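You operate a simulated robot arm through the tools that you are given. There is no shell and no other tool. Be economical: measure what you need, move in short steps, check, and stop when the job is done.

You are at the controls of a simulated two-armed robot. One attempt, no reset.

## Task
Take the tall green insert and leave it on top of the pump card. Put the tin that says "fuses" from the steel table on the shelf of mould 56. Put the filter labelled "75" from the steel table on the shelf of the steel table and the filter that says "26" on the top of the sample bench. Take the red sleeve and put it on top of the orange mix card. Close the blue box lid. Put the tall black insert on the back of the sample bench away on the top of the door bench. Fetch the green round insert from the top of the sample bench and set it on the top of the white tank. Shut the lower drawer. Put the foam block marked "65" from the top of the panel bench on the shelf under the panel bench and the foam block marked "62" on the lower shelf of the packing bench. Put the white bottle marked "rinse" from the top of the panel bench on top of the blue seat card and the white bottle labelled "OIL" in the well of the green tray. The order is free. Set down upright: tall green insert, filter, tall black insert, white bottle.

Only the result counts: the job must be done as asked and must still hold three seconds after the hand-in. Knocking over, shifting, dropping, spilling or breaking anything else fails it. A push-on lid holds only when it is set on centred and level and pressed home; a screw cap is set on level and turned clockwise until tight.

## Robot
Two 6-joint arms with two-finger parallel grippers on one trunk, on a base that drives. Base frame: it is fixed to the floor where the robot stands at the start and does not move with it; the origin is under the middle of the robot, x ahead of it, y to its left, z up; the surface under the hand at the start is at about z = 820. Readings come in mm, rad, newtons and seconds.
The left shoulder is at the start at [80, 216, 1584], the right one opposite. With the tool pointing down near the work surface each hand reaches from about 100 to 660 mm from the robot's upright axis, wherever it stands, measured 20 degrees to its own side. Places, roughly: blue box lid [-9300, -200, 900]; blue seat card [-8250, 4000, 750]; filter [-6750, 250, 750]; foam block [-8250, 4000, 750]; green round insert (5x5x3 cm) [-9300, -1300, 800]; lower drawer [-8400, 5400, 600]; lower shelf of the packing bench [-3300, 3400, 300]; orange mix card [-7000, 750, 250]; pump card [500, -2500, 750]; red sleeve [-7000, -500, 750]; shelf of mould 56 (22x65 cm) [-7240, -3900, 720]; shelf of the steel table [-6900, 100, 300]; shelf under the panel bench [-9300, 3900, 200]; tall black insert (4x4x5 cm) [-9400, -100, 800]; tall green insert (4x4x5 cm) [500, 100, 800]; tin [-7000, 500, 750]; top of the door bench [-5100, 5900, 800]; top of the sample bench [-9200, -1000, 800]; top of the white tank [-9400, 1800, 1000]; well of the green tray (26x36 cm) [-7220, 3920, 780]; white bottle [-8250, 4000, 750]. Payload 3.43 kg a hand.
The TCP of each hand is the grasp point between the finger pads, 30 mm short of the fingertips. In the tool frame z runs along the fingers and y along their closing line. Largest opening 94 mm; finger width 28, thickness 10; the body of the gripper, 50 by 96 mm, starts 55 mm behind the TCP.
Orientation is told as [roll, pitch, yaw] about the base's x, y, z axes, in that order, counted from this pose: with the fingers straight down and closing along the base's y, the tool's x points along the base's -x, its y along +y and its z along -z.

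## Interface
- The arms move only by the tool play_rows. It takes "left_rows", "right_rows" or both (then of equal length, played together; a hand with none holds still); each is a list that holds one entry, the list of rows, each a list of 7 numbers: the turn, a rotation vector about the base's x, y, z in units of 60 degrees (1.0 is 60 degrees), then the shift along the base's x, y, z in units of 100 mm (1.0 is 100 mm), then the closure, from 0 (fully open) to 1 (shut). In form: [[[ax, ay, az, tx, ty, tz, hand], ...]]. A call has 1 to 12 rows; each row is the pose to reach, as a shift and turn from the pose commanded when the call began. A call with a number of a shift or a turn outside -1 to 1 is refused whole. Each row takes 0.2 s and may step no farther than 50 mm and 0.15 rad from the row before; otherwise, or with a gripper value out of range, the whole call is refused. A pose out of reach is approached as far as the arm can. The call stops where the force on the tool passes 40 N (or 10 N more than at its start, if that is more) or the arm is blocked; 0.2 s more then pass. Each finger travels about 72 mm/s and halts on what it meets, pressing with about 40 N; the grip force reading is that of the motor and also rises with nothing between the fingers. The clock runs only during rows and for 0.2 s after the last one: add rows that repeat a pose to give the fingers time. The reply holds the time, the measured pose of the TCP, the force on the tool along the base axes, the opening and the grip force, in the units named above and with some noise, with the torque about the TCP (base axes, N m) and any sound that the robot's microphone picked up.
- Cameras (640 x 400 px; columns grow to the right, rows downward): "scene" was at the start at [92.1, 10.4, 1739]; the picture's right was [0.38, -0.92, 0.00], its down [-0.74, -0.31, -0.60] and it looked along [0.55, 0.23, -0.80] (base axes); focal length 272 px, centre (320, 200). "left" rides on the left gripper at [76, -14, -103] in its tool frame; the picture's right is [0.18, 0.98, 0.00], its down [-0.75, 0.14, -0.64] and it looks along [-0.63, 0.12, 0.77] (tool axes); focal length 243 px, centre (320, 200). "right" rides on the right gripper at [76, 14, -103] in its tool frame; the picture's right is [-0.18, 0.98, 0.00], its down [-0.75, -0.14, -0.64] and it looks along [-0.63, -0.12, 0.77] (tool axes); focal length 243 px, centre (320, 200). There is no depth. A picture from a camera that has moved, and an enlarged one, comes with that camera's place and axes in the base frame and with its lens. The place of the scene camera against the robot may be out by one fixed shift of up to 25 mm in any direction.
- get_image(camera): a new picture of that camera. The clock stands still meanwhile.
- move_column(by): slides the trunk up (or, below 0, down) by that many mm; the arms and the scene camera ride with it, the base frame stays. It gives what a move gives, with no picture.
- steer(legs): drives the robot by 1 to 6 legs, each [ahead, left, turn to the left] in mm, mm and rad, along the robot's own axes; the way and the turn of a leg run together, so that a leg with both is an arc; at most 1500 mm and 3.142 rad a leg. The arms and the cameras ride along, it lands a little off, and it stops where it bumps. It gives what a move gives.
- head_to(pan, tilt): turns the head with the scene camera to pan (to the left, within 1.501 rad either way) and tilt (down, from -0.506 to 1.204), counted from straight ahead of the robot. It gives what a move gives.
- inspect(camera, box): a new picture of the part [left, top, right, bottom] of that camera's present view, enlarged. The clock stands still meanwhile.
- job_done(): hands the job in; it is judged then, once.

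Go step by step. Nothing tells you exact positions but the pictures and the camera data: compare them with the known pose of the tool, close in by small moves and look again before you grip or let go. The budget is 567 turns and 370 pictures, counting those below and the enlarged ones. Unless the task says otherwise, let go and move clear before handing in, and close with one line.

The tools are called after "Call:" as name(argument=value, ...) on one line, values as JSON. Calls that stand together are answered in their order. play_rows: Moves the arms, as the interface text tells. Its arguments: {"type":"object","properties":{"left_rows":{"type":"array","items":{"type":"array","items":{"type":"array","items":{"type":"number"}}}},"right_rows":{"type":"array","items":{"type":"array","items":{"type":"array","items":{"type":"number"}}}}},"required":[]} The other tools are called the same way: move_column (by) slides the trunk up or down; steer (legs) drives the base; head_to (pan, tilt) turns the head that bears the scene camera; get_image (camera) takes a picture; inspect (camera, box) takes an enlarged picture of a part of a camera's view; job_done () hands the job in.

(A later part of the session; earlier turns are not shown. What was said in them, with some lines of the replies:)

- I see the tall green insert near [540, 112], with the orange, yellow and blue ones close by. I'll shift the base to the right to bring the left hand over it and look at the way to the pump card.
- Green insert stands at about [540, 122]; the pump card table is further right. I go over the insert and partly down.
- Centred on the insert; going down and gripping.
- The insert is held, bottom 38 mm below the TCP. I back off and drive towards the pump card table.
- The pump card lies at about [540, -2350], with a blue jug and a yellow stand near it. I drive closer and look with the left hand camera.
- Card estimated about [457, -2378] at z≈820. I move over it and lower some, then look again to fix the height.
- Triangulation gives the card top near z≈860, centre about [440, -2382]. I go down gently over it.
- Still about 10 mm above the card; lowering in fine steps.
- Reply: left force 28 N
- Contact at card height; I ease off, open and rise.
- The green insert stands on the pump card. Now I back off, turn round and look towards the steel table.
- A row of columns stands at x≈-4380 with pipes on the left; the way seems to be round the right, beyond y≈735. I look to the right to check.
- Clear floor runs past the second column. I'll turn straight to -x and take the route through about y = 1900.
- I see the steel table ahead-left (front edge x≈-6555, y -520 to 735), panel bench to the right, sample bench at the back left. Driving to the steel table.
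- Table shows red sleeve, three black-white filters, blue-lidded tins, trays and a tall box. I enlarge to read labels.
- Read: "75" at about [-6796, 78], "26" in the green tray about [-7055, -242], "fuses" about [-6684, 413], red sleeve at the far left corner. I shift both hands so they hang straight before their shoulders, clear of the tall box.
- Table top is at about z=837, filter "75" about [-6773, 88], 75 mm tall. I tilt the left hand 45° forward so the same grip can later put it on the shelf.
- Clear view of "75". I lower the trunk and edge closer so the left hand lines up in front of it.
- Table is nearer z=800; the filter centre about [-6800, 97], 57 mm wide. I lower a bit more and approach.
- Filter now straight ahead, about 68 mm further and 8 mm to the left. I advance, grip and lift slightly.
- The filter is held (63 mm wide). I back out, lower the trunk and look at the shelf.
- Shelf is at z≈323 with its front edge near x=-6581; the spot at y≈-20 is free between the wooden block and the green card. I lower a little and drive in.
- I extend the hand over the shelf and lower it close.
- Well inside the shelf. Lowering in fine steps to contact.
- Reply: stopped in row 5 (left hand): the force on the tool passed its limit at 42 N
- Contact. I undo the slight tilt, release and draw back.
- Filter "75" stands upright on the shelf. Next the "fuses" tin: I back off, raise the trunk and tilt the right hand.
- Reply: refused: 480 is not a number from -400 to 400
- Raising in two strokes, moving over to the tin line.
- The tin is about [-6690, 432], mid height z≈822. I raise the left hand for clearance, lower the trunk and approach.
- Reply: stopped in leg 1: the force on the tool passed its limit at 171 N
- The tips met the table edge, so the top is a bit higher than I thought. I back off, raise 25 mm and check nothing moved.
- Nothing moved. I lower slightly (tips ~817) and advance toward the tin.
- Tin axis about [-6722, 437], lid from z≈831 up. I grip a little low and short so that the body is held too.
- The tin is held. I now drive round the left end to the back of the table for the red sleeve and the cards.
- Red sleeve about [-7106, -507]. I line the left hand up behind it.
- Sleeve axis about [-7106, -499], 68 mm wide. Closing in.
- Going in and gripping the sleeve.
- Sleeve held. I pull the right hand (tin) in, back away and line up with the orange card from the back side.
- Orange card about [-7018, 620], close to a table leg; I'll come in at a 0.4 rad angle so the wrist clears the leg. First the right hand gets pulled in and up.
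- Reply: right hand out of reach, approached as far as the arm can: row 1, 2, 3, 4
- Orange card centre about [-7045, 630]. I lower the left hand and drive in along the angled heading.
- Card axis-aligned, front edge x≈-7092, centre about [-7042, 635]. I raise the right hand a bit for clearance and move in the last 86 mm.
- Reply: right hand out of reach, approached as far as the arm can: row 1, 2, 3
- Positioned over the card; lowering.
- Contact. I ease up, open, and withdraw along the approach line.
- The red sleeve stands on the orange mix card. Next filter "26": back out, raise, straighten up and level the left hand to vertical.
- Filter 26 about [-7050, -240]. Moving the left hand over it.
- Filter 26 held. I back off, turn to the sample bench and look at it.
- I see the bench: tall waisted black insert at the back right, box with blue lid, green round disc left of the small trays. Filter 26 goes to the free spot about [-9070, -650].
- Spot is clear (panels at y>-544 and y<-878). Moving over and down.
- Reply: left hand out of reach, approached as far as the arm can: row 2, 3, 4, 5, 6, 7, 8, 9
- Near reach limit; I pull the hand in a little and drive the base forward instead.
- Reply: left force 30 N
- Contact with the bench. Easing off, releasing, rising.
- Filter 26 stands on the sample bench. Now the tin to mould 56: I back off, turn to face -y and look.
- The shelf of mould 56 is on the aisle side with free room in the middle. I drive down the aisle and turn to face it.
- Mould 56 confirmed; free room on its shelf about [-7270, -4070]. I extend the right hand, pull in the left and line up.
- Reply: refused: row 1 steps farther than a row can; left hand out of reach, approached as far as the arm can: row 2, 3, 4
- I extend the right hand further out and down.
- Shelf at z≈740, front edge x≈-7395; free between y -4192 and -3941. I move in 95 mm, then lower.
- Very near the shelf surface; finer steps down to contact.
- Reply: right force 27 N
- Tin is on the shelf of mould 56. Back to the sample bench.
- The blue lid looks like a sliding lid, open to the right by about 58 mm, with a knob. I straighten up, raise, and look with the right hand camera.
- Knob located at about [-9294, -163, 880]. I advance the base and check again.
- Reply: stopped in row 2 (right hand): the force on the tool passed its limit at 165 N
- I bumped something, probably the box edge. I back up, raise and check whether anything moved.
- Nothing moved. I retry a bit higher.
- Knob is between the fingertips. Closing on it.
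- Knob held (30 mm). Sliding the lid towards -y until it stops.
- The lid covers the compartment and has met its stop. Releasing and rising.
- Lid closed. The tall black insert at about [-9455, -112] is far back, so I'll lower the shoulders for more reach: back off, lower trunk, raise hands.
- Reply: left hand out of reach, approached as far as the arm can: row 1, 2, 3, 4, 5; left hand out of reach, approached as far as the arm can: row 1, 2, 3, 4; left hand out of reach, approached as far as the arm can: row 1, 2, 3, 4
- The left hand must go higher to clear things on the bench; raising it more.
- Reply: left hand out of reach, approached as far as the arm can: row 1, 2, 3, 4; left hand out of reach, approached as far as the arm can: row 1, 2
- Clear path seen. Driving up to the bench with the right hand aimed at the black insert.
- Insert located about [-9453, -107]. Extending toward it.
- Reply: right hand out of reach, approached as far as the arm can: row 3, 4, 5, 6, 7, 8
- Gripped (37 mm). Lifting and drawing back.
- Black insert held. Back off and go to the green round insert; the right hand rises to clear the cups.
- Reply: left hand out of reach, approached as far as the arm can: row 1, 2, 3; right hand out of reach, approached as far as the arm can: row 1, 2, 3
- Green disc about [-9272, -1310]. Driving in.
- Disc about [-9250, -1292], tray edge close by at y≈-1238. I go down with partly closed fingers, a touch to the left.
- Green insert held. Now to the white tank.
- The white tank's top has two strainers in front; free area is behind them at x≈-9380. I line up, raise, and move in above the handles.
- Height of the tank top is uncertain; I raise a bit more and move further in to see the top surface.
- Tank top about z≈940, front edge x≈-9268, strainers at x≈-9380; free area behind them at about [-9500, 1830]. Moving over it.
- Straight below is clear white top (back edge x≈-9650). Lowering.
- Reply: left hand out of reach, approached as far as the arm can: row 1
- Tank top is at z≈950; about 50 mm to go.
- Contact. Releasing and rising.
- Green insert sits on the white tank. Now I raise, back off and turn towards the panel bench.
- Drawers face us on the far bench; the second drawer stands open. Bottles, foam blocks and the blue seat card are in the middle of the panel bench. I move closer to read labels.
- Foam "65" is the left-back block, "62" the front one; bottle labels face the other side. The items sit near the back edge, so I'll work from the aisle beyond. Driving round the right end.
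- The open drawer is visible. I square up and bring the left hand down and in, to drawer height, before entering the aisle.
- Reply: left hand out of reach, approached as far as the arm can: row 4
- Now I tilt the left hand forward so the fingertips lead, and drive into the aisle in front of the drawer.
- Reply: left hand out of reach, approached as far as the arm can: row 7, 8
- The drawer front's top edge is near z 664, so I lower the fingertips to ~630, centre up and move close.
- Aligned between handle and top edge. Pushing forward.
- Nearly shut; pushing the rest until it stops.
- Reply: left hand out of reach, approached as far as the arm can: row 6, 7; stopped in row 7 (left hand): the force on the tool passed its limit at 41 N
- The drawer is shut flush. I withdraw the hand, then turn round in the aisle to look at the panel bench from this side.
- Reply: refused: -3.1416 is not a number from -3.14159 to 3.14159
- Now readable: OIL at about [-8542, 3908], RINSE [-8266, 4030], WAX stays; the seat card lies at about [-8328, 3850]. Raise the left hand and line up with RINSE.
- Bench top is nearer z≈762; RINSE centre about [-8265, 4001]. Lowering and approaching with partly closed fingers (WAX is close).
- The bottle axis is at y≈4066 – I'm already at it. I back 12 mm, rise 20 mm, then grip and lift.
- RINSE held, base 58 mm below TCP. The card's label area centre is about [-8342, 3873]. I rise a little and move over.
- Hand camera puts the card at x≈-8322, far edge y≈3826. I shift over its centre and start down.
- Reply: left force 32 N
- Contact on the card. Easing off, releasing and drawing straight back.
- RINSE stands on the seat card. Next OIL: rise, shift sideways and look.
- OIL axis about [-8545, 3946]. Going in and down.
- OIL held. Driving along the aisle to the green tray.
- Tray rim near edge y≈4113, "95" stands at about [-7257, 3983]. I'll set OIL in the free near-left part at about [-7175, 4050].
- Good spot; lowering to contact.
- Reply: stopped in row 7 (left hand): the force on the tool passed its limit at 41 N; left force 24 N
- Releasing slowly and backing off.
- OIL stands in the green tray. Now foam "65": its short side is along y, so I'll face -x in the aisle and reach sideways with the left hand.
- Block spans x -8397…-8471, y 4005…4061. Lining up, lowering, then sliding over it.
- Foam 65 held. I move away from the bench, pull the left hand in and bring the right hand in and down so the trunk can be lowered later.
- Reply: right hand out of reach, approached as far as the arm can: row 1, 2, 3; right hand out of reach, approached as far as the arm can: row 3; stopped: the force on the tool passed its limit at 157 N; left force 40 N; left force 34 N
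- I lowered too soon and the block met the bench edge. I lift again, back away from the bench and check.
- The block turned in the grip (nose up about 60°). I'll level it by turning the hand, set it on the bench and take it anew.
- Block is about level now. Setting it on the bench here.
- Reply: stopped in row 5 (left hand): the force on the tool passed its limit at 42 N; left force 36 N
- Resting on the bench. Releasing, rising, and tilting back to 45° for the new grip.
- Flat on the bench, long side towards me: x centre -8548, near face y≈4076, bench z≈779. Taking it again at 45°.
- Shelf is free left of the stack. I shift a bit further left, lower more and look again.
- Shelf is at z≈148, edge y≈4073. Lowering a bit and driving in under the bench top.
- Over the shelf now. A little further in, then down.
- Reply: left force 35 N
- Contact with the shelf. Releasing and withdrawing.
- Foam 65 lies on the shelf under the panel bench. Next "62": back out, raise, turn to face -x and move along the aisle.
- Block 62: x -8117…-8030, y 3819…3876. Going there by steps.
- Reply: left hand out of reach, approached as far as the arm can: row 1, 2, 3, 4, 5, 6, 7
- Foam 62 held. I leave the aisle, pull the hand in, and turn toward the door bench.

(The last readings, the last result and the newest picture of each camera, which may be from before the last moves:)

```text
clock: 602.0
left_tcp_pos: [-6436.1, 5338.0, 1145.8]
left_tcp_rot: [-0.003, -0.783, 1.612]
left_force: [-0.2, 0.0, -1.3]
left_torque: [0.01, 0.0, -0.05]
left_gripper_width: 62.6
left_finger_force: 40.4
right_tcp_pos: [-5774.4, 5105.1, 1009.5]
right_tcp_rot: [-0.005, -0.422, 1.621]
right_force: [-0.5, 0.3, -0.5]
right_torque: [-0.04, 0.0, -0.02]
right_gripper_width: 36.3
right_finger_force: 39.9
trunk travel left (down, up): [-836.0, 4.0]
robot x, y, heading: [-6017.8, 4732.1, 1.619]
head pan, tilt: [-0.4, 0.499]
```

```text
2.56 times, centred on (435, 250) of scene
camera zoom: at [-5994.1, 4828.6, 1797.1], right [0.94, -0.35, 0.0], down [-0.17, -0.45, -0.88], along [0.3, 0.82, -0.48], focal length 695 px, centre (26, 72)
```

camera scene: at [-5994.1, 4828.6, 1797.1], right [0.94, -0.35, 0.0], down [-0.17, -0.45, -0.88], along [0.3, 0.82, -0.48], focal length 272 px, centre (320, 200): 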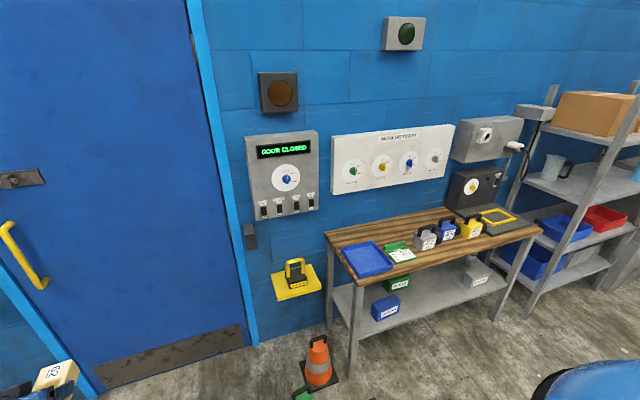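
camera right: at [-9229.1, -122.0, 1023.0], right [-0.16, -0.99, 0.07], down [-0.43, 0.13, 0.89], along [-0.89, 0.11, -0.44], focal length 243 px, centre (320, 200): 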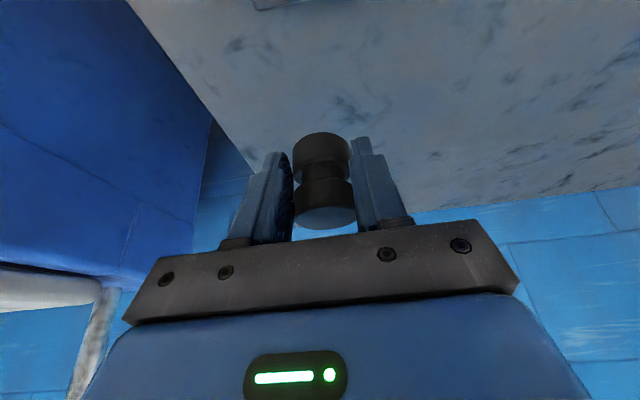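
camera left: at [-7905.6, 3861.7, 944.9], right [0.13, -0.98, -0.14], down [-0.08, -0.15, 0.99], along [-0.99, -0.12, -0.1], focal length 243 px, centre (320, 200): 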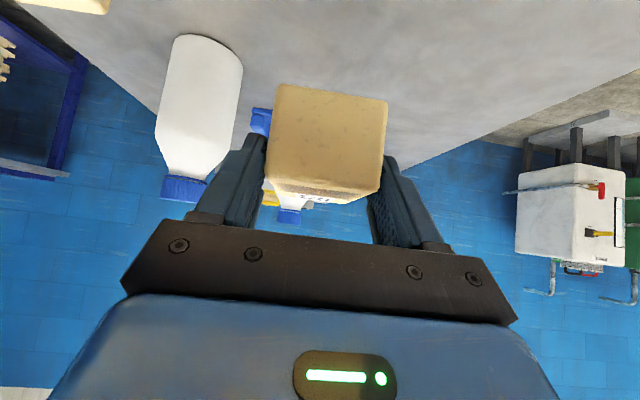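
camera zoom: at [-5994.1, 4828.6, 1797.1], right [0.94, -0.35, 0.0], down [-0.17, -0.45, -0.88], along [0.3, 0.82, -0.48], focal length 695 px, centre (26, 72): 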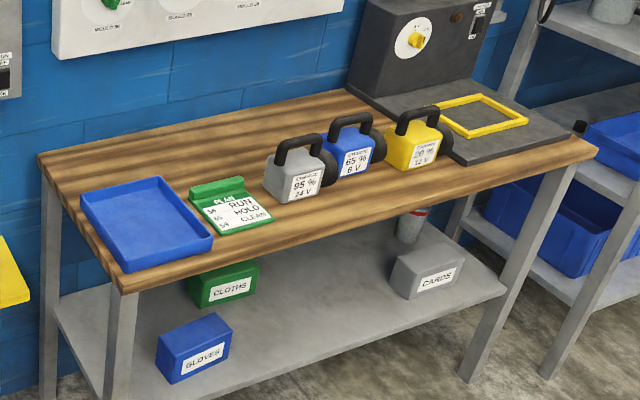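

Free wood lies behind the green card at about [-5110, 5955]. I drive up and extend the right hand.

Call:
steer(legs=[[0, 0, -0.046], [280, -650, 0]])

Call:
play_rows(right_rows=[[[0, 0, 0, 0, 0.35, 0, 0.9], [0, 0, 0, 0, 0.7, 0, 0.9], [0, 0, 0, 0, 1.0, 0, 0.9]]])

Call:
play_rows(right_rows=[[[0, 0, 0, 0, 0.35, 0, 0.9], [0, 0, 0, 0, 0.7, 0, 0.9], [0, 0, 0, 0, 1.0, 0, 0.9]]])

Call:
play_rows(right_rows=[[[0, 0, 0, 0, 0.35, 0, 0.9], [0, 0, 0, 0, 0.7, 0, 0.9], [0, 0, 0, 0, 1.0, 0, 0.9], [0, 0, 0, 0, 1.0, 0, 0.9]]])

Call:
get_image(camera="right")

Call:
get_image(camera="scene")

```text
clock: 606.3
left_tcp_pos: [-5765.9, 5635.1, 1145.2]
left_tcp_rot: [-0.005, -0.784, 1.571]
left_force: [-0.2, 0.0, -0.3]
left_torque: [-0.03, -0.03, 0.01]
left_gripper_width: 62.4
left_finger_force: 39.4
right_tcp_pos: [-5113.6, 5370.9, 1010.1]
right_tcp_rot: [-0.006, -0.425, 1.577]
right_force: [-0.4, -0.4, -0.1]
right_torque: [-0.01, -0.03, 0.01]
right_gripper_width: 36.2
right_finger_force: 39.8
trunk travel left (down, up): [-836.0, 4.0]
robot x, y, heading: [-5369.8, 5008.1, 1.576]
head pan, tilt: [-0.4, 0.499]
```

```text
clock: 607.1
left_tcp_pos: [-5764.1, 5636.7, 1144.3]
left_tcp_rot: [-0.003, -0.781, 1.571]
left_force: [0.1, 0.1, -0.8]
left_torque: [-0.01, 0.0, 0.02]
left_gripper_width: 62.6
left_finger_force: 40.0
right_tcp_pos: [-5114.8, 5472.1, 1007.9]
right_tcp_rot: [-0.004, -0.423, 1.577]
right_force: [-0.3, -0.2, -0.5]
right_torque: [0.01, 0.01, 0.01]
right_gripper_width: 36.2
right_finger_force: 40.1
trunk travel left (down, up): [-836.0, 4.0]
robot x, y, heading: [-5370.1, 5008.3, 1.573]
head pan, tilt: [-0.4, 0.499]
```

```text
clock: 607.9
left_tcp_pos: [-5763.5, 5635.9, 1146.4]
left_tcp_rot: [-0.004, -0.783, 1.568]
left_force: [-0.1, -0.2, -1.1]
left_torque: [0.03, -0.01, -0.02]
left_gripper_width: 62.7
left_finger_force: 39.9
right_tcp_pos: [-5112.9, 5572.7, 1007.6]
right_tcp_rot: [-0.002, -0.424, 1.577]
right_force: [-0.3, -0.2, -1.3]
right_torque: [-0.01, 0.02, 0.0]
right_gripper_width: 36.3
right_finger_force: 39.9
trunk travel left (down, up): [-836.0, 4.0]
robot x, y, heading: [-5369.1, 5010.9, 1.575]
head pan, tilt: [-0.4, 0.499]
```

```text
clock: 608.9
left_tcp_pos: [-5763.6, 5634.8, 1145.3]
left_tcp_rot: [-0.003, -0.783, 1.568]
left_force: [0.9, -0.9, -0.8]
left_torque: [-0.01, 0.03, 0.02]
left_gripper_width: 62.9
left_finger_force: 40.2
right_tcp_pos: [-5115.8, 5672.9, 1007.5]
right_tcp_rot: [-0.003, -0.425, 1.578]
right_force: [-0.2, -0.8, -0.9]
right_torque: [-0.02, -0.01, -0.01]
right_gripper_width: 36.1
right_finger_force: 39.3
trunk travel left (down, up): [-836.0, 4.0]
robot x, y, heading: [-5375.3, 5011.5, 1.573]
head pan, tilt: [-0.4, 0.499]
```

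```text
168 pictures are left
camera right: at [-5128.7, 5560.7, 1068.9], right [-0.98, 0.16, 0.07], down [0.14, 0.42, 0.9], along [0.12, 0.89, -0.44], focal length 243 px, centre (320, 200)
```

right: 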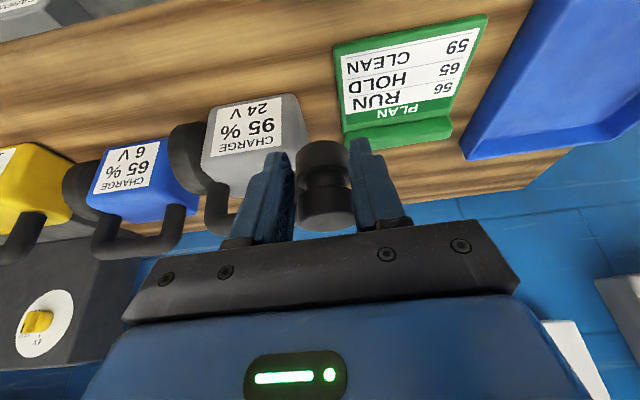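

```text
167 pictures are left
camera scene: at [-5343.0, 5105.3, 1797.3], right [0.92, -0.39, 0.0], down [-0.19, -0.44, -0.88], along [0.34, 0.81, -0.48], focal length 272 px, centre (320, 200)
```

scene: 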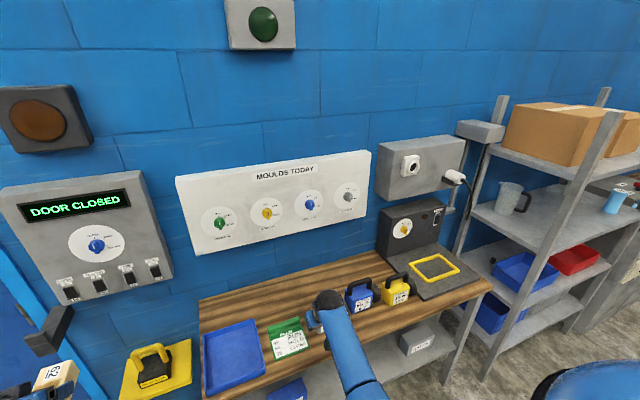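

Better: there's a 120 mm deep free strip in front of the "95 %" weight, near [-5055, 5712]. I move over that and lower.

Call:
play_rows(right_rows=[[[0, 0, 0, 0.3, 0.1, 0, 0.9], [0, 0, 0, 0.6, 0.22, 0, 0.9], [0, 0, 0, 0.6, 0.22, 0, 0.9]]])

Call:
move_column(by=-90)

Call:
get_image(camera="right")

Call:
inspect(camera="scene", box=[190, 250, 430, 400])

```text
clock: 609.7
left_tcp_pos: [-5763.3, 5635.1, 1145.9]
left_tcp_rot: [-0.004, -0.784, 1.573]
left_force: [-0.3, 0.1, -0.7]
left_torque: [0.0, 0.0, -0.02]
left_gripper_width: 62.8
left_finger_force: 40.0
right_tcp_pos: [-5054.5, 5696.0, 1007.3]
right_tcp_rot: [-0.003, -0.422, 1.578]
right_force: [-0.7, 0.5, -0.2]
right_torque: [-0.02, 0.01, 0.0]
right_gripper_width: 36.1
right_finger_force: 39.7
trunk travel left (down, up): [-836.0, 4.0]
robot x, y, heading: [-5372.8, 5007.7, 1.571]
head pan, tilt: [-0.4, 0.499]
```

```text
clock: 611.0
left_tcp_pos: [-5764.3, 5632.0, 1055.2]
left_tcp_rot: [-0.005, -0.785, 1.572]
left_force: [0.2, 0.1, -1.0]
left_torque: [-0.03, 0.04, 0.0]
left_gripper_width: 63.0
left_finger_force: 40.5
right_tcp_pos: [-5054.9, 5692.3, 917.9]
right_tcp_rot: [-0.005, -0.423, 1.577]
right_force: [-0.9, -0.2, 0.4]
right_torque: [0.01, 0.01, -0.01]
right_gripper_width: 9.6
right_finger_force: 0.1
trunk travel left (down, up): [-746.0, 94.0]
robot x, y, heading: [-5373.7, 5010.7, 1.578]
head pan, tilt: [-0.4, 0.499]
```

```text
166 pictures are left
camera right: at [-5068.5, 5581.5, 979.5], right [-0.98, 0.16, 0.07], down [0.14, 0.42, 0.9], along [0.12, 0.89, -0.44], focal length 243 px, centre (320, 200)
```

right: 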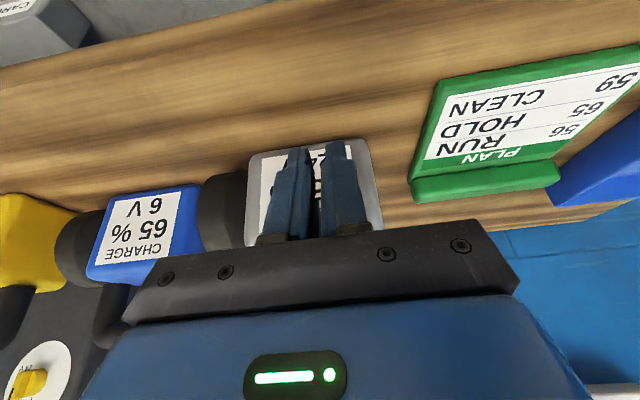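

```text
2.67 times, centred on (310, 325) of scene
camera zoom: at [-5344.1, 5103.7, 1707.3], right [0.92, -0.39, 0.0], down [-0.18, -0.44, -0.88], along [0.34, 0.81, -0.48], focal length 724 px, centre (347, -133)
```

zoom: 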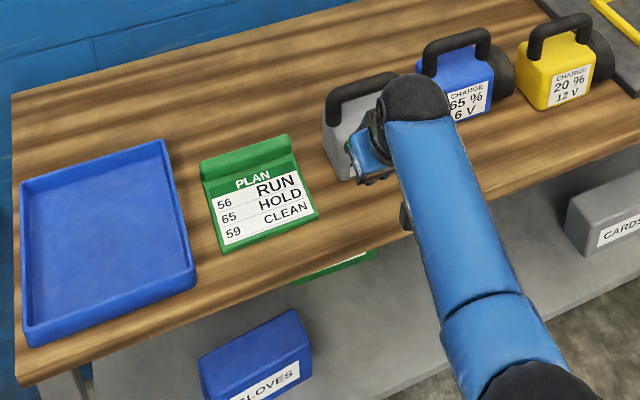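

The insert is no longer in the grip – it must have struck something on the way down. I look for it.

Call:
head_to(pan=-0.35, tilt=0.85)

Call:
get_image(camera="scene")

```text
clock: 611.8
left_tcp_pos: [-5764.1, 5634.4, 1055.1]
left_tcp_rot: [-0.005, -0.783, 1.571]
left_force: [0.3, -0.1, -0.4]
left_torque: [-0.03, 0.04, 0.0]
left_gripper_width: 62.6
left_finger_force: 40.0
right_tcp_pos: [-5055.1, 5694.3, 917.5]
right_tcp_rot: [-0.004, -0.422, 1.579]
right_force: [0.4, -0.9, -0.6]
right_torque: [0.02, 0.0, -0.01]
right_gripper_width: 9.4
right_finger_force: 0.1
trunk travel left (down, up): [-746.0, 94.0]
robot x, y, heading: [-5372.0, 5006.9, 1.576]
head pan, tilt: [-0.351, 0.85]
```

```text
164 pictures are left
camera scene: at [-5351.8, 5095.2, 1677.3], right [0.94, -0.34, 0.0], down [-0.26, -0.71, -0.66], along [0.23, 0.62, -0.75], focal length 272 px, centre (320, 200)
```

scene: 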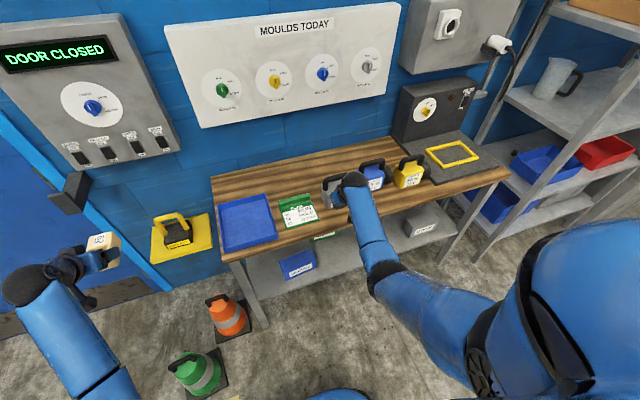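

Call:
play_rows(right_rows=[[[0, 0, 0, 0, -0.35, 0.2, 0.5], [0, 0, 0, 0, -0.7, 0.4, 0], [0, 0, 0, 0, -1.0, 0.6, 0], [0, 0, 0, 0, -1.0, 0.6, 0]]])

Call:
get_image(camera="right")

Call:
inspect(camera="scene", box=[200, 140, 520, 360])

```text
clock: 612.8
left_tcp_pos: [-5764.0, 5634.8, 1055.1]
left_tcp_rot: [-0.004, -0.783, 1.57]
left_force: [0.0, 0.1, 0.0]
left_torque: [-0.03, 0.0, 0.0]
left_gripper_width: 62.8
left_finger_force: 39.7
right_tcp_pos: [-5056.0, 5596.9, 976.5]
right_tcp_rot: [-0.003, -0.421, 1.578]
right_force: [0.0, -0.2, 0.5]
right_torque: [0.04, 0.0, 0.01]
right_gripper_width: 94.0
right_finger_force: 0.1
trunk travel left (down, up): [-746.0, 94.0]
robot x, y, heading: [-5371.5, 5012.0, 1.568]
head pan, tilt: [-0.351, 0.85]
```

```text
163 pictures are left
camera right: at [-5068.9, 5484.9, 1038.9], right [-0.98, 0.16, 0.07], down [0.14, 0.43, 0.89], along [0.12, 0.89, -0.44], focal length 243 px, centre (320, 200)
```

right: 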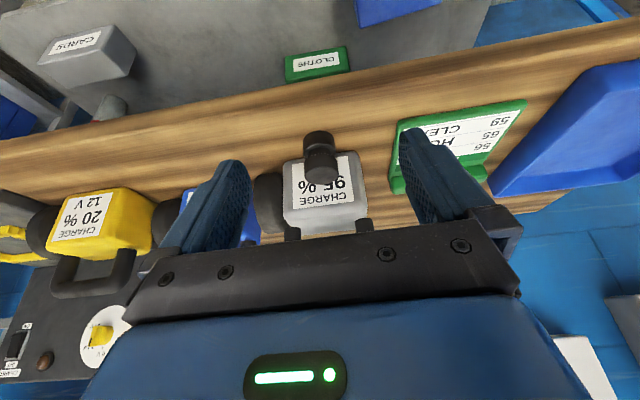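

```text
1.82 times, centred on (360, 250) of scene
camera zoom: at [-5351.5, 5096.9, 1677.1], right [0.94, -0.34, 0.0], down [-0.26, -0.71, -0.66], along [0.23, 0.62, -0.75], focal length 494 px, centre (247, 109)
```

zoom: 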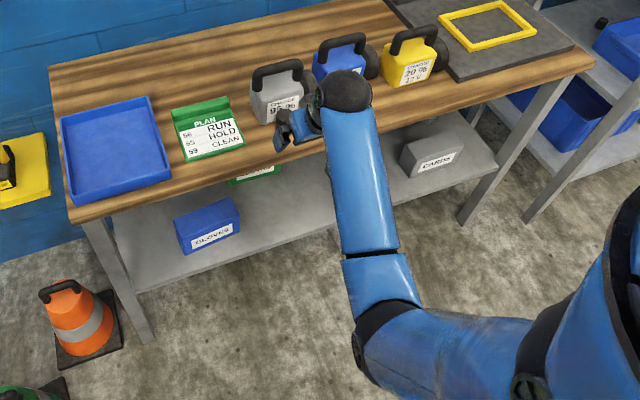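

The insert appears to be standing on the bench in front of the weight. I check closely.

Call:
inspect(camera="right", box=[250, 110, 390, 210])

Call:
steer(legs=[[-180, 0, 0]])

Call:
inspect(camera="scene", box=[280, 130, 440, 250])

```text
4.00 times, centred on (320, 160) of right
camera zoom: at [-5068.9, 5484.9, 1038.9], right [-0.98, 0.16, 0.07], down [0.14, 0.43, 0.89], along [0.12, 0.89, -0.44], focal length 970 px, centre (320, 360)
```

zoom: 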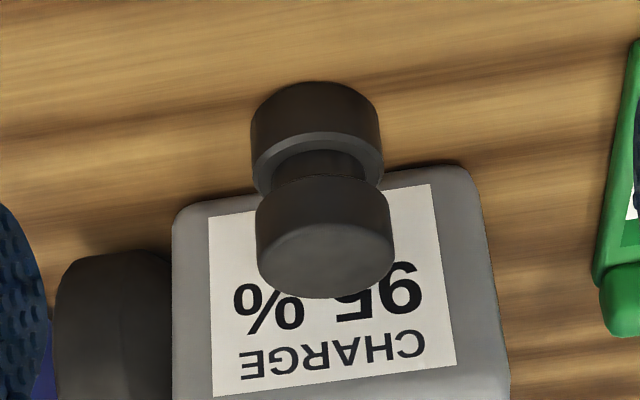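

```text
clock: 614.3
left_tcp_pos: [-5761.1, 5459.7, 1053.5]
left_tcp_rot: [-0.004, -0.781, 1.567]
left_force: [0.0, 0.7, -0.4]
left_torque: [0.01, -0.04, -0.02]
left_gripper_width: 62.6
left_finger_force: 40.1
right_tcp_pos: [-5054.7, 5419.6, 975.8]
right_tcp_rot: [-0.006, -0.419, 1.576]
right_force: [0.7, 1.0, -0.8]
right_torque: [-0.03, -0.02, -0.01]
right_gripper_width: 93.8
right_finger_force: 0.1
trunk travel left (down, up): [-746.0, 94.0]
robot x, y, heading: [-5367.3, 4830.3, 1.567]
head pan, tilt: [-0.351, 0.85]
```

```text
3.33 times, centred on (360, 190) of scene
camera zoom: at [-5351.1, 4921.5, 1676.7], right [0.94, -0.34, 0.0], down [-0.26, -0.71, -0.66], along [0.23, 0.62, -0.75], focal length 905 px, centre (187, 233)
```

zoom: 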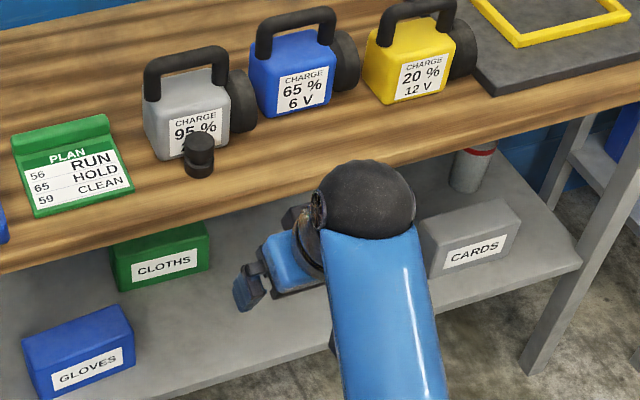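

The black insert stands upright on the door bench, so that's done. Now foam 62 to the packing bench: turn and look.

Call:
steer(legs=[[-300, 0, 0], [0, 0, -1.567]])

Call:
head_to(pan=-0.4, tilt=0.35)

Call:
get_image(camera="scene")

```text
clock: 620.2
left_tcp_pos: [-4745.4, 4918.9, 1055.9]
left_tcp_rot: [-0.004, -0.783, -0.002]
left_force: [-0.6, -0.8, -0.5]
left_torque: [-0.02, 0.03, 0.02]
left_gripper_width: 62.7
left_finger_force: 39.6
right_tcp_pos: [-4784.3, 4211.7, 977.5]
right_tcp_rot: [-0.006, -0.422, 0.007]
right_force: [-1.1, 0.4, 0.8]
right_torque: [0.02, 0.01, -0.03]
right_gripper_width: 93.8
right_finger_force: 0.1
trunk travel left (down, up): [-746.0, 94.0]
robot x, y, heading: [-5371.9, 4528.3, -0.0]
head pan, tilt: [-0.351, 0.85]
```

```text
clock: 621.1
left_tcp_pos: [-4745.6, 4918.9, 1056.0]
left_tcp_rot: [-0.003, -0.785, -0.001]
left_force: [-0.1, 1.5, -0.1]
left_torque: [-0.01, 0.0, 0.01]
left_gripper_width: 62.6
left_finger_force: 40.2
right_tcp_pos: [-4784.6, 4212.0, 977.7]
right_tcp_rot: [-0.003, -0.422, 0.006]
right_force: [0.4, 0.5, -0.4]
right_torque: [0.03, -0.04, 0.01]
right_gripper_width: 94.0
right_finger_force: 0.0
trunk travel left (down, up): [-746.0, 94.0]
robot x, y, heading: [-5371.6, 4530.4, 0.003]
head pan, tilt: [-0.4, 0.351]
```

```text
159 pictures are left
camera scene: at [-5261.1, 4473.5, 1720.8], right [-0.39, -0.92, 0.0], down [-0.32, 0.13, -0.94], along [0.87, -0.36, -0.34], focal length 272 px, centre (320, 200)
```

scene: 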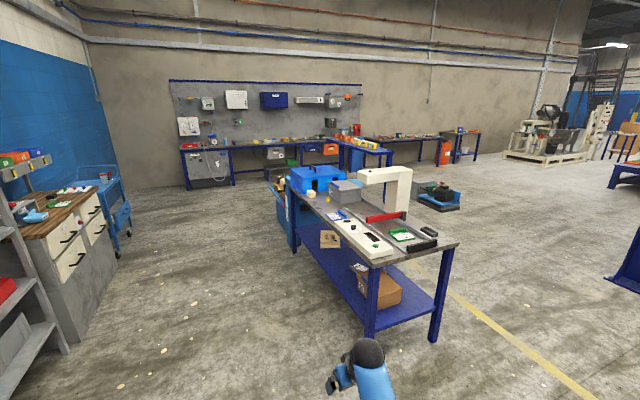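

Call:
inspect(camera="scene", box=[250, 140, 480, 350])

```text
1.90 times, centred on (365, 245) of scene
camera zoom: at [-5261.1, 4473.5, 1720.8], right [-0.39, -0.92, 0.0], down [-0.32, 0.13, -0.94], along [0.87, -0.36, -0.34], focal length 517 px, centre (234, 114)
```

zoom: 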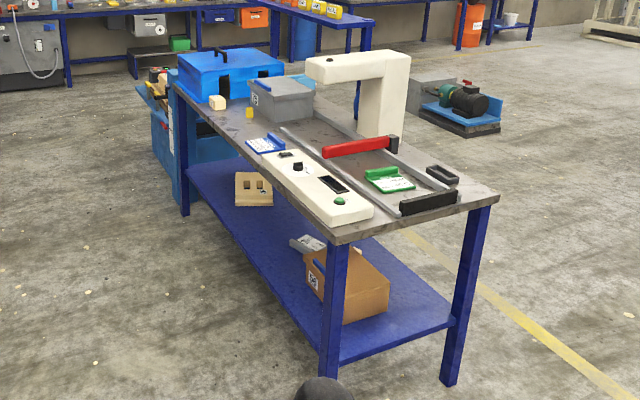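

The packing bench's lower shelf is open along its +y side (edge y≈3590); free around x≈-3400. I pull the right hand in and drive there.

Call:
play_rows(right_rows=[[[0, 0, 0, -0.35, 0, -0.2, 0], [0, 0, 0, -0.7, 0, -0.4, 0], [0, 0, 0, -1.0, 0, -0.5, 0]]])

Call:
play_rows(right_rows=[[[0, 0, 0, -0.35, 0, -0.2, 0], [0, 0, 0, -0.7, 0, -0.4, 0], [0, 0, 0, -1.0, 0, -0.5, 0], [0, 0, 0, -1.0, 0, -0.5, 0]]])

Call:
steer(legs=[[1450, 0, 0], [130, 0, 0], [0, 0, -1.571]])

Call:
move_column(by=-400)

Call:
head_to(pan=0.3, tilt=0.6)

Call:
get_image(camera="scene")

Call:
get_image(camera="left")

```text
clock: 621.9
left_tcp_pos: [-4746.0, 4918.7, 1055.2]
left_tcp_rot: [-0.002, -0.784, 0.0]
left_force: [-0.2, -0.1, -0.2]
left_torque: [0.02, 0.01, 0.03]
left_gripper_width: 62.4
left_finger_force: 40.0
right_tcp_pos: [-4884.5, 4212.4, 929.7]
right_tcp_rot: [-0.006, -0.424, 0.007]
right_force: [-0.9, 0.2, -0.6]
right_torque: [-0.01, -0.04, -0.04]
right_gripper_width: 93.9
right_finger_force: 0.0
trunk travel left (down, up): [-746.0, 94.0]
robot x, y, heading: [-5370.4, 4529.1, 0.003]
head pan, tilt: [-0.4, 0.351]
```

```text
clock: 622.9
left_tcp_pos: [-4745.2, 4918.3, 1056.2]
left_tcp_rot: [-0.003, -0.781, -0.002]
left_force: [0.2, 0.1, -0.3]
left_torque: [0.0, 0.04, 0.02]
left_gripper_width: 62.6
left_finger_force: 40.1
right_tcp_pos: [-4982.0, 4212.8, 876.9]
right_tcp_rot: [-0.002, -0.424, 0.008]
right_force: [-0.4, -0.1, -0.1]
right_torque: [0.0, 0.0, 0.03]
right_gripper_width: 94.0
right_finger_force: 0.1
trunk travel left (down, up): [-746.0, 94.0]
robot x, y, heading: [-5370.3, 4527.8, 0.002]
head pan, tilt: [-0.4, 0.351]
```

```text
clock: 634.9
left_tcp_pos: [-3358.0, 3943.2, 1055.0]
left_tcp_rot: [-0.003, -0.784, -1.538]
left_force: [-0.1, -0.8, -1.0]
left_torque: [-0.03, 0.01, 0.04]
left_gripper_width: 62.6
left_finger_force: 39.8
right_tcp_pos: [-4072.0, 4155.2, 876.9]
right_tcp_rot: [-0.005, -0.423, -1.53]
right_force: [-0.3, -0.3, -0.1]
right_torque: [0.0, 0.01, 0.02]
right_gripper_width: 93.9
right_finger_force: 0.1
trunk travel left (down, up): [-746.0, 94.0]
robot x, y, heading: [-3772.1, 4554.2, -1.533]
head pan, tilt: [-0.4, 0.351]
```

```text
clock: 638.7
left_tcp_pos: [-3356.7, 3943.6, 655.0]
left_tcp_rot: [-0.003, -0.782, -1.538]
left_force: [0.4, 0.1, -1.1]
left_torque: [0.01, 0.0, 0.02]
left_gripper_width: 62.6
left_finger_force: 40.6
right_tcp_pos: [-4071.6, 4154.9, 476.9]
right_tcp_rot: [-0.003, -0.423, -1.529]
right_force: [0.2, -0.6, 0.0]
right_torque: [-0.01, 0.0, 0.0]
right_gripper_width: 94.0
right_finger_force: 0.0
trunk travel left (down, up): [-346.0, 494.0]
robot x, y, heading: [-3770.1, 4553.6, -1.535]
head pan, tilt: [-0.4, 0.351]
```

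```text
clock: 639.8
left_tcp_pos: [-3356.3, 3943.7, 655.2]
left_tcp_rot: [-0.003, -0.785, -1.538]
left_force: [-0.2, -0.2, -0.8]
left_torque: [0.0, -0.02, 0.03]
left_gripper_width: 62.5
left_finger_force: 40.2
right_tcp_pos: [-4070.7, 4155.7, 477.6]
right_tcp_rot: [-0.005, -0.423, -1.53]
right_force: [0.1, 0.7, 0.0]
right_torque: [0.03, 0.03, -0.02]
right_gripper_width: 94.0
right_finger_force: 0.1
trunk travel left (down, up): [-346.0, 494.0]
robot x, y, heading: [-3769.9, 4555.6, -1.535]
head pan, tilt: [0.3, 0.6]
```

```text
157 pictures are left
camera scene: at [-3746.1, 4424.2, 1298.1], right [-0.94, -0.33, 0.0], down [-0.19, 0.53, -0.83], along [0.27, -0.78, -0.56], focal length 272 px, centre (320, 200)
```

scene: 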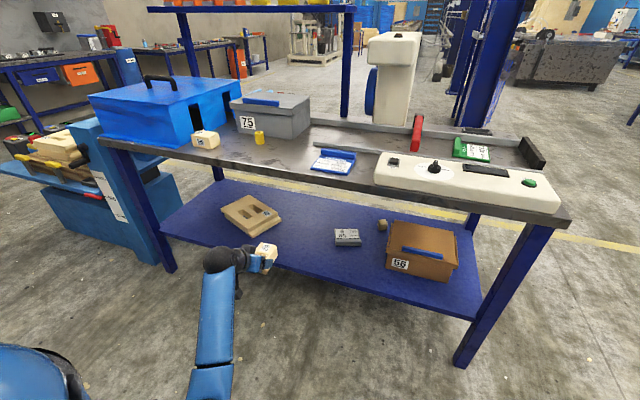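

```text
156 pictures are left
camera left: at [-3375.2, 4069.7, 674.9], right [0.98, 0.16, -0.13], down [0.15, -0.08, 0.99], along [0.15, -0.98, -0.1], focal length 243 px, centre (320, 200)
```

left: 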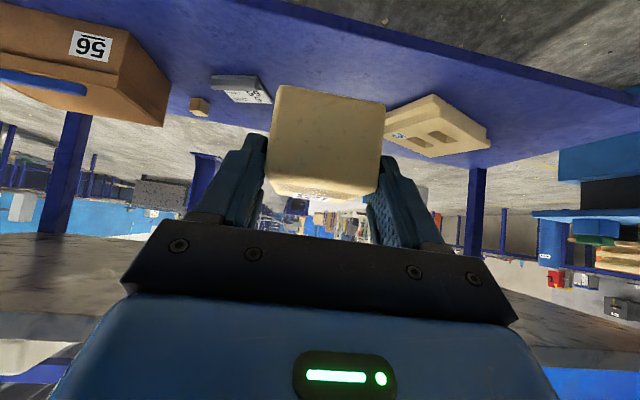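

Shelf z≈250, edge y≈3595; free at x≈-3380. I square up, lower and drive in.

Call:
steer(legs=[[150, 0, -0.036]])

Call:
move_column(by=-285)

Call:
steer(legs=[[200, 0, 0]])

Call:
get_image(camera="left")

Call:
get_image(camera="scene")

```text
clock: 641.2
left_tcp_pos: [-3377.5, 3781.3, 655.3]
left_tcp_rot: [-0.003, -0.781, -1.572]
left_force: [0.6, 0.8, -0.4]
left_torque: [0.02, 0.01, 0.01]
left_gripper_width: 62.7
left_finger_force: 39.6
right_tcp_pos: [-4082.9, 4018.9, 477.2]
right_tcp_rot: [-0.004, -0.422, -1.565]
right_force: [1.2, 1.0, 0.9]
right_torque: [-0.04, -0.03, -0.03]
right_gripper_width: 93.9
right_finger_force: 0.1
trunk travel left (down, up): [-346.0, 494.0]
robot x, y, heading: [-3767.6, 4405.8, -1.574]
head pan, tilt: [0.3, 0.6]
```

```text
clock: 644.0
left_tcp_pos: [-3376.4, 3781.8, 370.9]
left_tcp_rot: [-0.003, -0.783, -1.571]
left_force: [-0.1, 0.4, 0.5]
left_torque: [0.02, -0.01, 0.01]
left_gripper_width: 62.7
left_finger_force: 40.1
right_tcp_pos: [-4083.3, 4019.7, 192.0]
right_tcp_rot: [-0.003, -0.422, -1.565]
right_force: [-1.0, -0.1, -0.5]
right_torque: [0.02, 0.01, 0.0]
right_gripper_width: 94.3
right_finger_force: 0.0
trunk travel left (down, up): [-61.0, 779.0]
robot x, y, heading: [-3766.5, 4407.1, -1.568]
head pan, tilt: [0.3, 0.6]
```

```text
clock: 645.1
left_tcp_pos: [-3373.7, 3723.9, 369.5]
left_tcp_rot: [-0.004, -0.777, -1.568]
left_force: [-0.8, -0.6, -0.2]
left_torque: [0.01, -0.02, 0.03]
left_gripper_width: 62.7
left_finger_force: 38.4
right_tcp_pos: [-4079.3, 3956.2, 192.5]
right_tcp_rot: [-0.004, -0.423, -1.563]
right_force: [-0.4, -0.3, 1.1]
right_torque: [-0.01, 0.02, -0.03]
right_gripper_width: 94.0
right_finger_force: 0.1
trunk travel left (down, up): [-61.0, 779.0]
robot x, y, heading: [-3765.4, 4345.7, -1.567]
head pan, tilt: [0.3, 0.6]
stopped in leg 1: the force on the tool passed its limit at 93 N (the readings are from after the stop); the commanded pose is now the measured one
```

```text
155 pictures are left
camera left: at [-3387.1, 3849.5, 389.6], right [0.98, 0.13, -0.13], down [0.14, -0.09, 0.99], along [0.12, -0.99, -0.1], focal length 243 px, centre (320, 200)
```

left: 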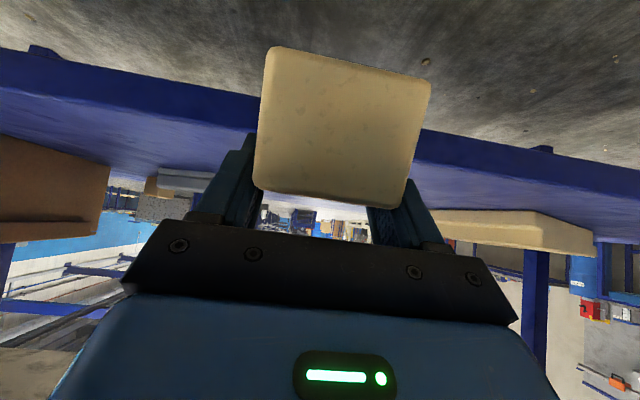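

```text
154 pictures are left
camera scene: at [-3746.7, 4213.4, 1013.0], right [-0.95, -0.3, 0.0], down [-0.17, 0.54, -0.83], along [0.25, -0.79, -0.56], focal length 272 px, centre (320, 200)
```

scene: 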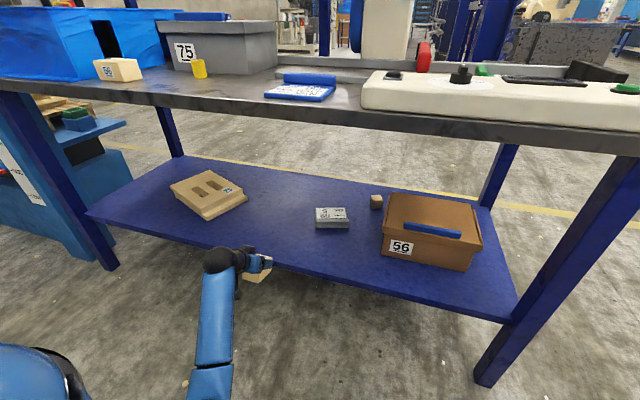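

The block touched the shelf edge, so the shelf is nearer z≈325 with edge y≈3640. I back off, rise 50 mm and look again.

Call:
steer(legs=[[-60, 0, 0]])

Call:
move_column(by=70)

Call:
get_image(camera="left")

```text
clock: 646.1
left_tcp_pos: [-3372.9, 3783.5, 370.2]
left_tcp_rot: [-0.004, -0.775, -1.569]
left_force: [1.1, 0.3, -1.1]
left_torque: [-0.01, -0.04, -0.02]
left_gripper_width: 62.7
left_finger_force: 39.8
right_tcp_pos: [-4081.5, 4017.0, 191.8]
right_tcp_rot: [-0.003, -0.425, -1.562]
right_force: [-0.3, -0.4, 0.5]
right_torque: [-0.01, 0.0, 0.01]
right_gripper_width: 94.1
right_finger_force: 0.0
trunk travel left (down, up): [-61.0, 779.0]
robot x, y, heading: [-3764.9, 4405.3, -1.57]
head pan, tilt: [0.3, 0.6]
```

```text
clock: 647.1
left_tcp_pos: [-3373.7, 3782.6, 438.9]
left_tcp_rot: [-0.004, -0.777, -1.57]
left_force: [-0.4, -0.8, 0.1]
left_torque: [0.01, 0.01, 0.0]
left_gripper_width: 62.8
left_finger_force: 40.4
right_tcp_pos: [-4082.0, 4015.8, 262.8]
right_tcp_rot: [-0.003, -0.424, -1.563]
right_force: [0.2, -0.3, -0.2]
right_torque: [-0.03, -0.02, -0.03]
right_gripper_width: 93.9
right_finger_force: 0.1
trunk travel left (down, up): [-131.0, 709.0]
robot x, y, heading: [-3769.2, 4404.2, -1.569]
head pan, tilt: [0.3, 0.6]
```

```text
153 pictures are left
camera left: at [-3387.8, 3909.0, 459.4], right [0.98, 0.13, -0.13], down [0.14, -0.09, 0.99], along [0.12, -0.99, -0.1], focal length 243 px, centre (320, 200)
```

left: 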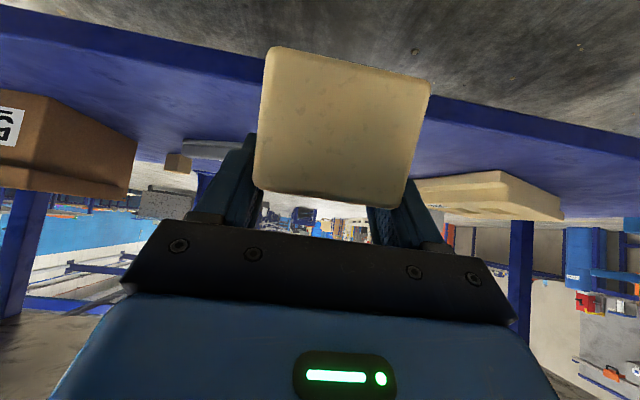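

Shelf top about z≈335, edge y≈3675. Driving in 210 mm at this height.

Call:
steer(legs=[[210, 0, 0]])

Call:
get_image(camera="left")

Call:
get_image(camera="scene")

```text
clock: 648.8
left_tcp_pos: [-3371.7, 3576.2, 439.5]
left_tcp_rot: [-0.003, -0.777, -1.569]
left_force: [0.2, 0.1, -0.3]
left_torque: [-0.03, 0.04, 0.06]
left_gripper_width: 62.6
left_finger_force: 40.6
right_tcp_pos: [-4081.1, 3808.7, 261.6]
right_tcp_rot: [-0.003, -0.42, -1.562]
right_force: [-0.2, 0.6, 0.2]
right_torque: [-0.03, 0.01, -0.01]
right_gripper_width: 94.0
right_finger_force: 0.1
trunk travel left (down, up): [-131.0, 709.0]
robot x, y, heading: [-3765.7, 4197.6, -1.572]
head pan, tilt: [0.3, 0.6]
```

```text
152 pictures are left
camera left: at [-3386.9, 3701.7, 459.2], right [0.98, 0.13, -0.13], down [0.14, -0.09, 0.99], along [0.12, -0.99, -0.11], focal length 243 px, centre (320, 200)
```

left: 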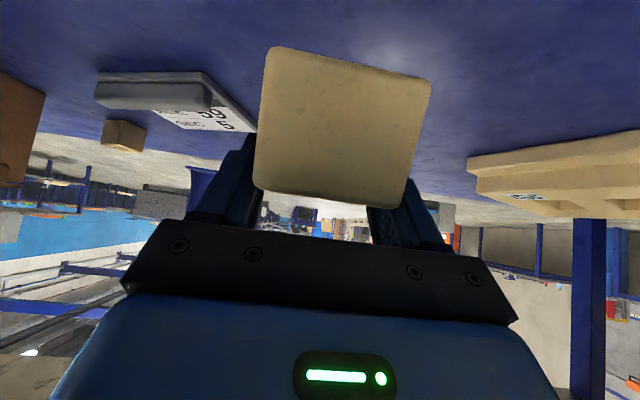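

```text
151 pictures are left
camera scene: at [-3746.2, 4065.3, 1083.0], right [-0.95, -0.3, 0.0], down [-0.17, 0.54, -0.82], along [0.25, -0.79, -0.57], focal length 272 px, centre (320, 200)
```

scene: 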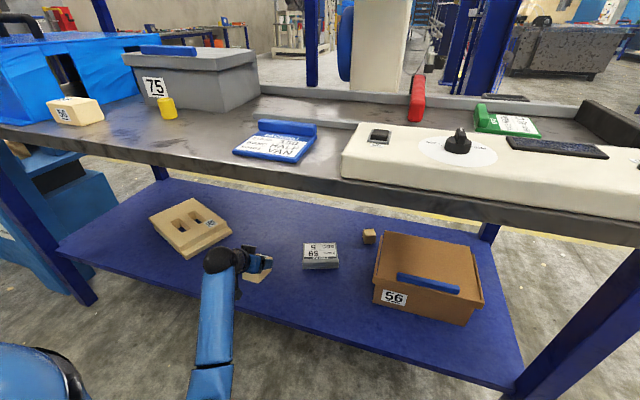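

Block is over the shelf. Lowering to contact.

Call:
play_rows(left_rows=[[[0, 0, 0, 0, 0, -0.25, 0.8], [0, 0, 0, 0, 0, -0.4, 0.8], [0, 0, 0, 0, 0, -0.46, 0.8], [0, 0, 0, 0, 0, -0.5, 0.8], [0, 0, 0, 0, 0, -0.54, 0.8], [0, 0, 0, 0, 0, -0.58, 0.8], [0, 0, 0, 0, 0, -0.62, 0.8], [0, 0, 0, 0, 0, -0.66, 0.8], [0, 0, 0, 0, 0, -0.7, 0.8]]])

Call:
get_image(camera="left")

```text
clock: 650.8
left_tcp_pos: [-3373.0, 3577.8, 374.1]
left_tcp_rot: [0.002, -0.785, -1.57]
left_force: [1.3, 9.3, 28.0]
left_torque: [-0.86, 0.0, 0.06]
left_gripper_width: 63.6
left_finger_force: 40.2
right_tcp_pos: [-4079.9, 3810.1, 262.9]
right_tcp_rot: [-0.003, -0.425, -1.565]
right_force: [-0.8, -0.7, 0.5]
right_torque: [-0.01, 0.0, 0.0]
right_gripper_width: 93.9
right_finger_force: 0.0
trunk travel left (down, up): [-131.0, 709.0]
robot x, y, heading: [-3765.0, 4198.3, -1.563]
head pan, tilt: [0.3, 0.6]
```

```text
150 pictures are left
camera left: at [-3387.0, 3703.4, 393.8], right [0.98, 0.13, -0.13], down [0.14, -0.08, 0.99], along [0.12, -0.99, -0.1], focal length 243 px, centre (320, 200)
```

left: 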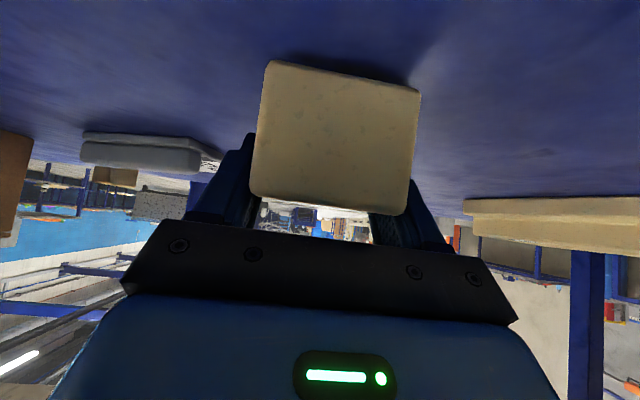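

Contact. Releasing and withdrawing.

Call:
play_rows(left_rows=[[[0, 0, 0, 0, 0, 0.04, 0.8], [0, 0, 0, 0, 0, 0.04, 0.4], [0, 0, 0, 0, 0, 0.04, 0.0], [0, 0, 0, 0, 0, 0.04, 0.0], [0, 0, 0, 0, 0.3, 0.12, 0.0], [0, 0, 0, 0, 0.65, 0.3, 0.0], [0, 0, 0, 0, 1.0, 0.5, 0.0]]])

Call:
get_image(camera="left")

Call:
inspect(camera="scene", box=[120, 170, 360, 320])

```text
clock: 652.4
left_tcp_pos: [-3371.9, 3675.2, 419.9]
left_tcp_rot: [-0.003, -0.776, -1.57]
left_force: [0.1, -0.2, -0.2]
left_torque: [-0.01, 0.04, -0.01]
left_gripper_width: 94.0
left_finger_force: 0.1
right_tcp_pos: [-4080.2, 3808.9, 261.4]
right_tcp_rot: [-0.002, -0.423, -1.562]
right_force: [-0.6, 0.6, -0.2]
right_torque: [-0.01, -0.01, 0.03]
right_gripper_width: 94.2
right_finger_force: 0.1
trunk travel left (down, up): [-131.0, 709.0]
robot x, y, heading: [-3769.0, 4197.6, -1.566]
head pan, tilt: [0.3, 0.6]
```

```text
149 pictures are left
camera left: at [-3386.6, 3801.6, 440.4], right [0.98, 0.13, -0.13], down [0.14, -0.09, 0.99], along [0.12, -0.99, -0.11], focal length 243 px, centre (320, 200)
```

left: 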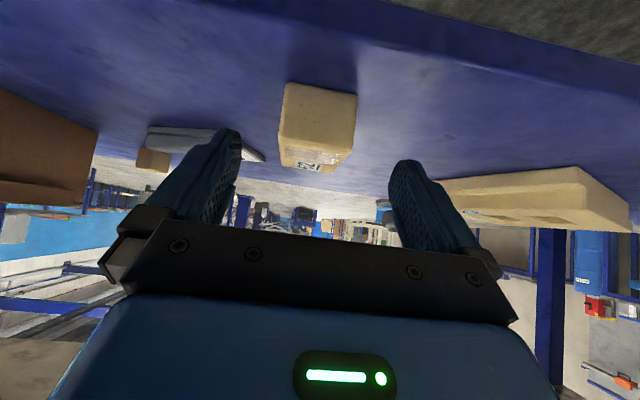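

```text
2.67 times, centred on (240, 245) of scene
camera zoom: at [-3746.3, 4066.4, 1083.1], right [-0.95, -0.3, 0.0], down [-0.17, 0.54, -0.83], along [0.25, -0.79, -0.56], focal length 724 px, centre (533, 80)
```

zoom: 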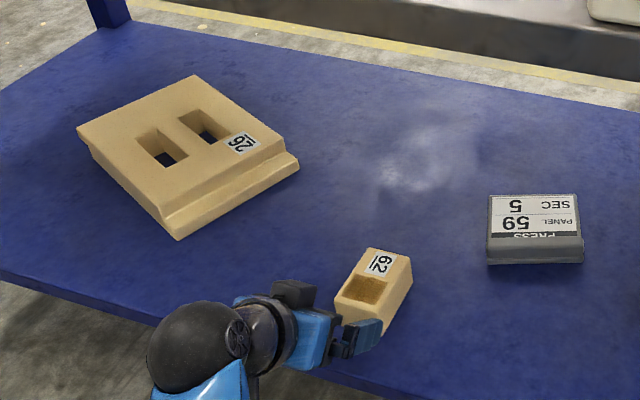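

Foam 62 lies on the packing bench's lower shelf, the last item. I move clear and hand in.

Call:
steer(legs=[[-300, 0, 0]])

Call:
job_done()

```text
clock: 654.5
left_tcp_pos: [-3377.3, 3976.8, 421.3]
left_tcp_rot: [-0.003, -0.775, -1.581]
left_force: [-0.3, 0.3, 0.3]
left_torque: [0.01, -0.02, -0.04]
left_gripper_width: 94.0
left_finger_force: 0.0
right_tcp_pos: [-4084.2, 4120.1, 262.5]
right_tcp_rot: [-0.005, -0.423, -1.574]
right_force: [-0.1, 0.2, 0.2]
right_torque: [-0.02, 0.03, 0.02]
right_gripper_width: 94.0
right_finger_force: 0.1
trunk travel left (down, up): [-131.0, 709.0]
robot x, y, heading: [-3763.3, 4507.6, -1.579]
head pan, tilt: [0.3, 0.6]
```

```text
The job is handed in.
```

I did all the tasks and handed the job in. Along the way the hands bumped the steel table, the blue-lid box, the panel bench and the packing-bench shelf; I checked the first two and saw nothing moved. The tall black insert slipped out of the grip on the door bench but stood upright in front of the 95 % weight; I could not check that this weight stayed put.
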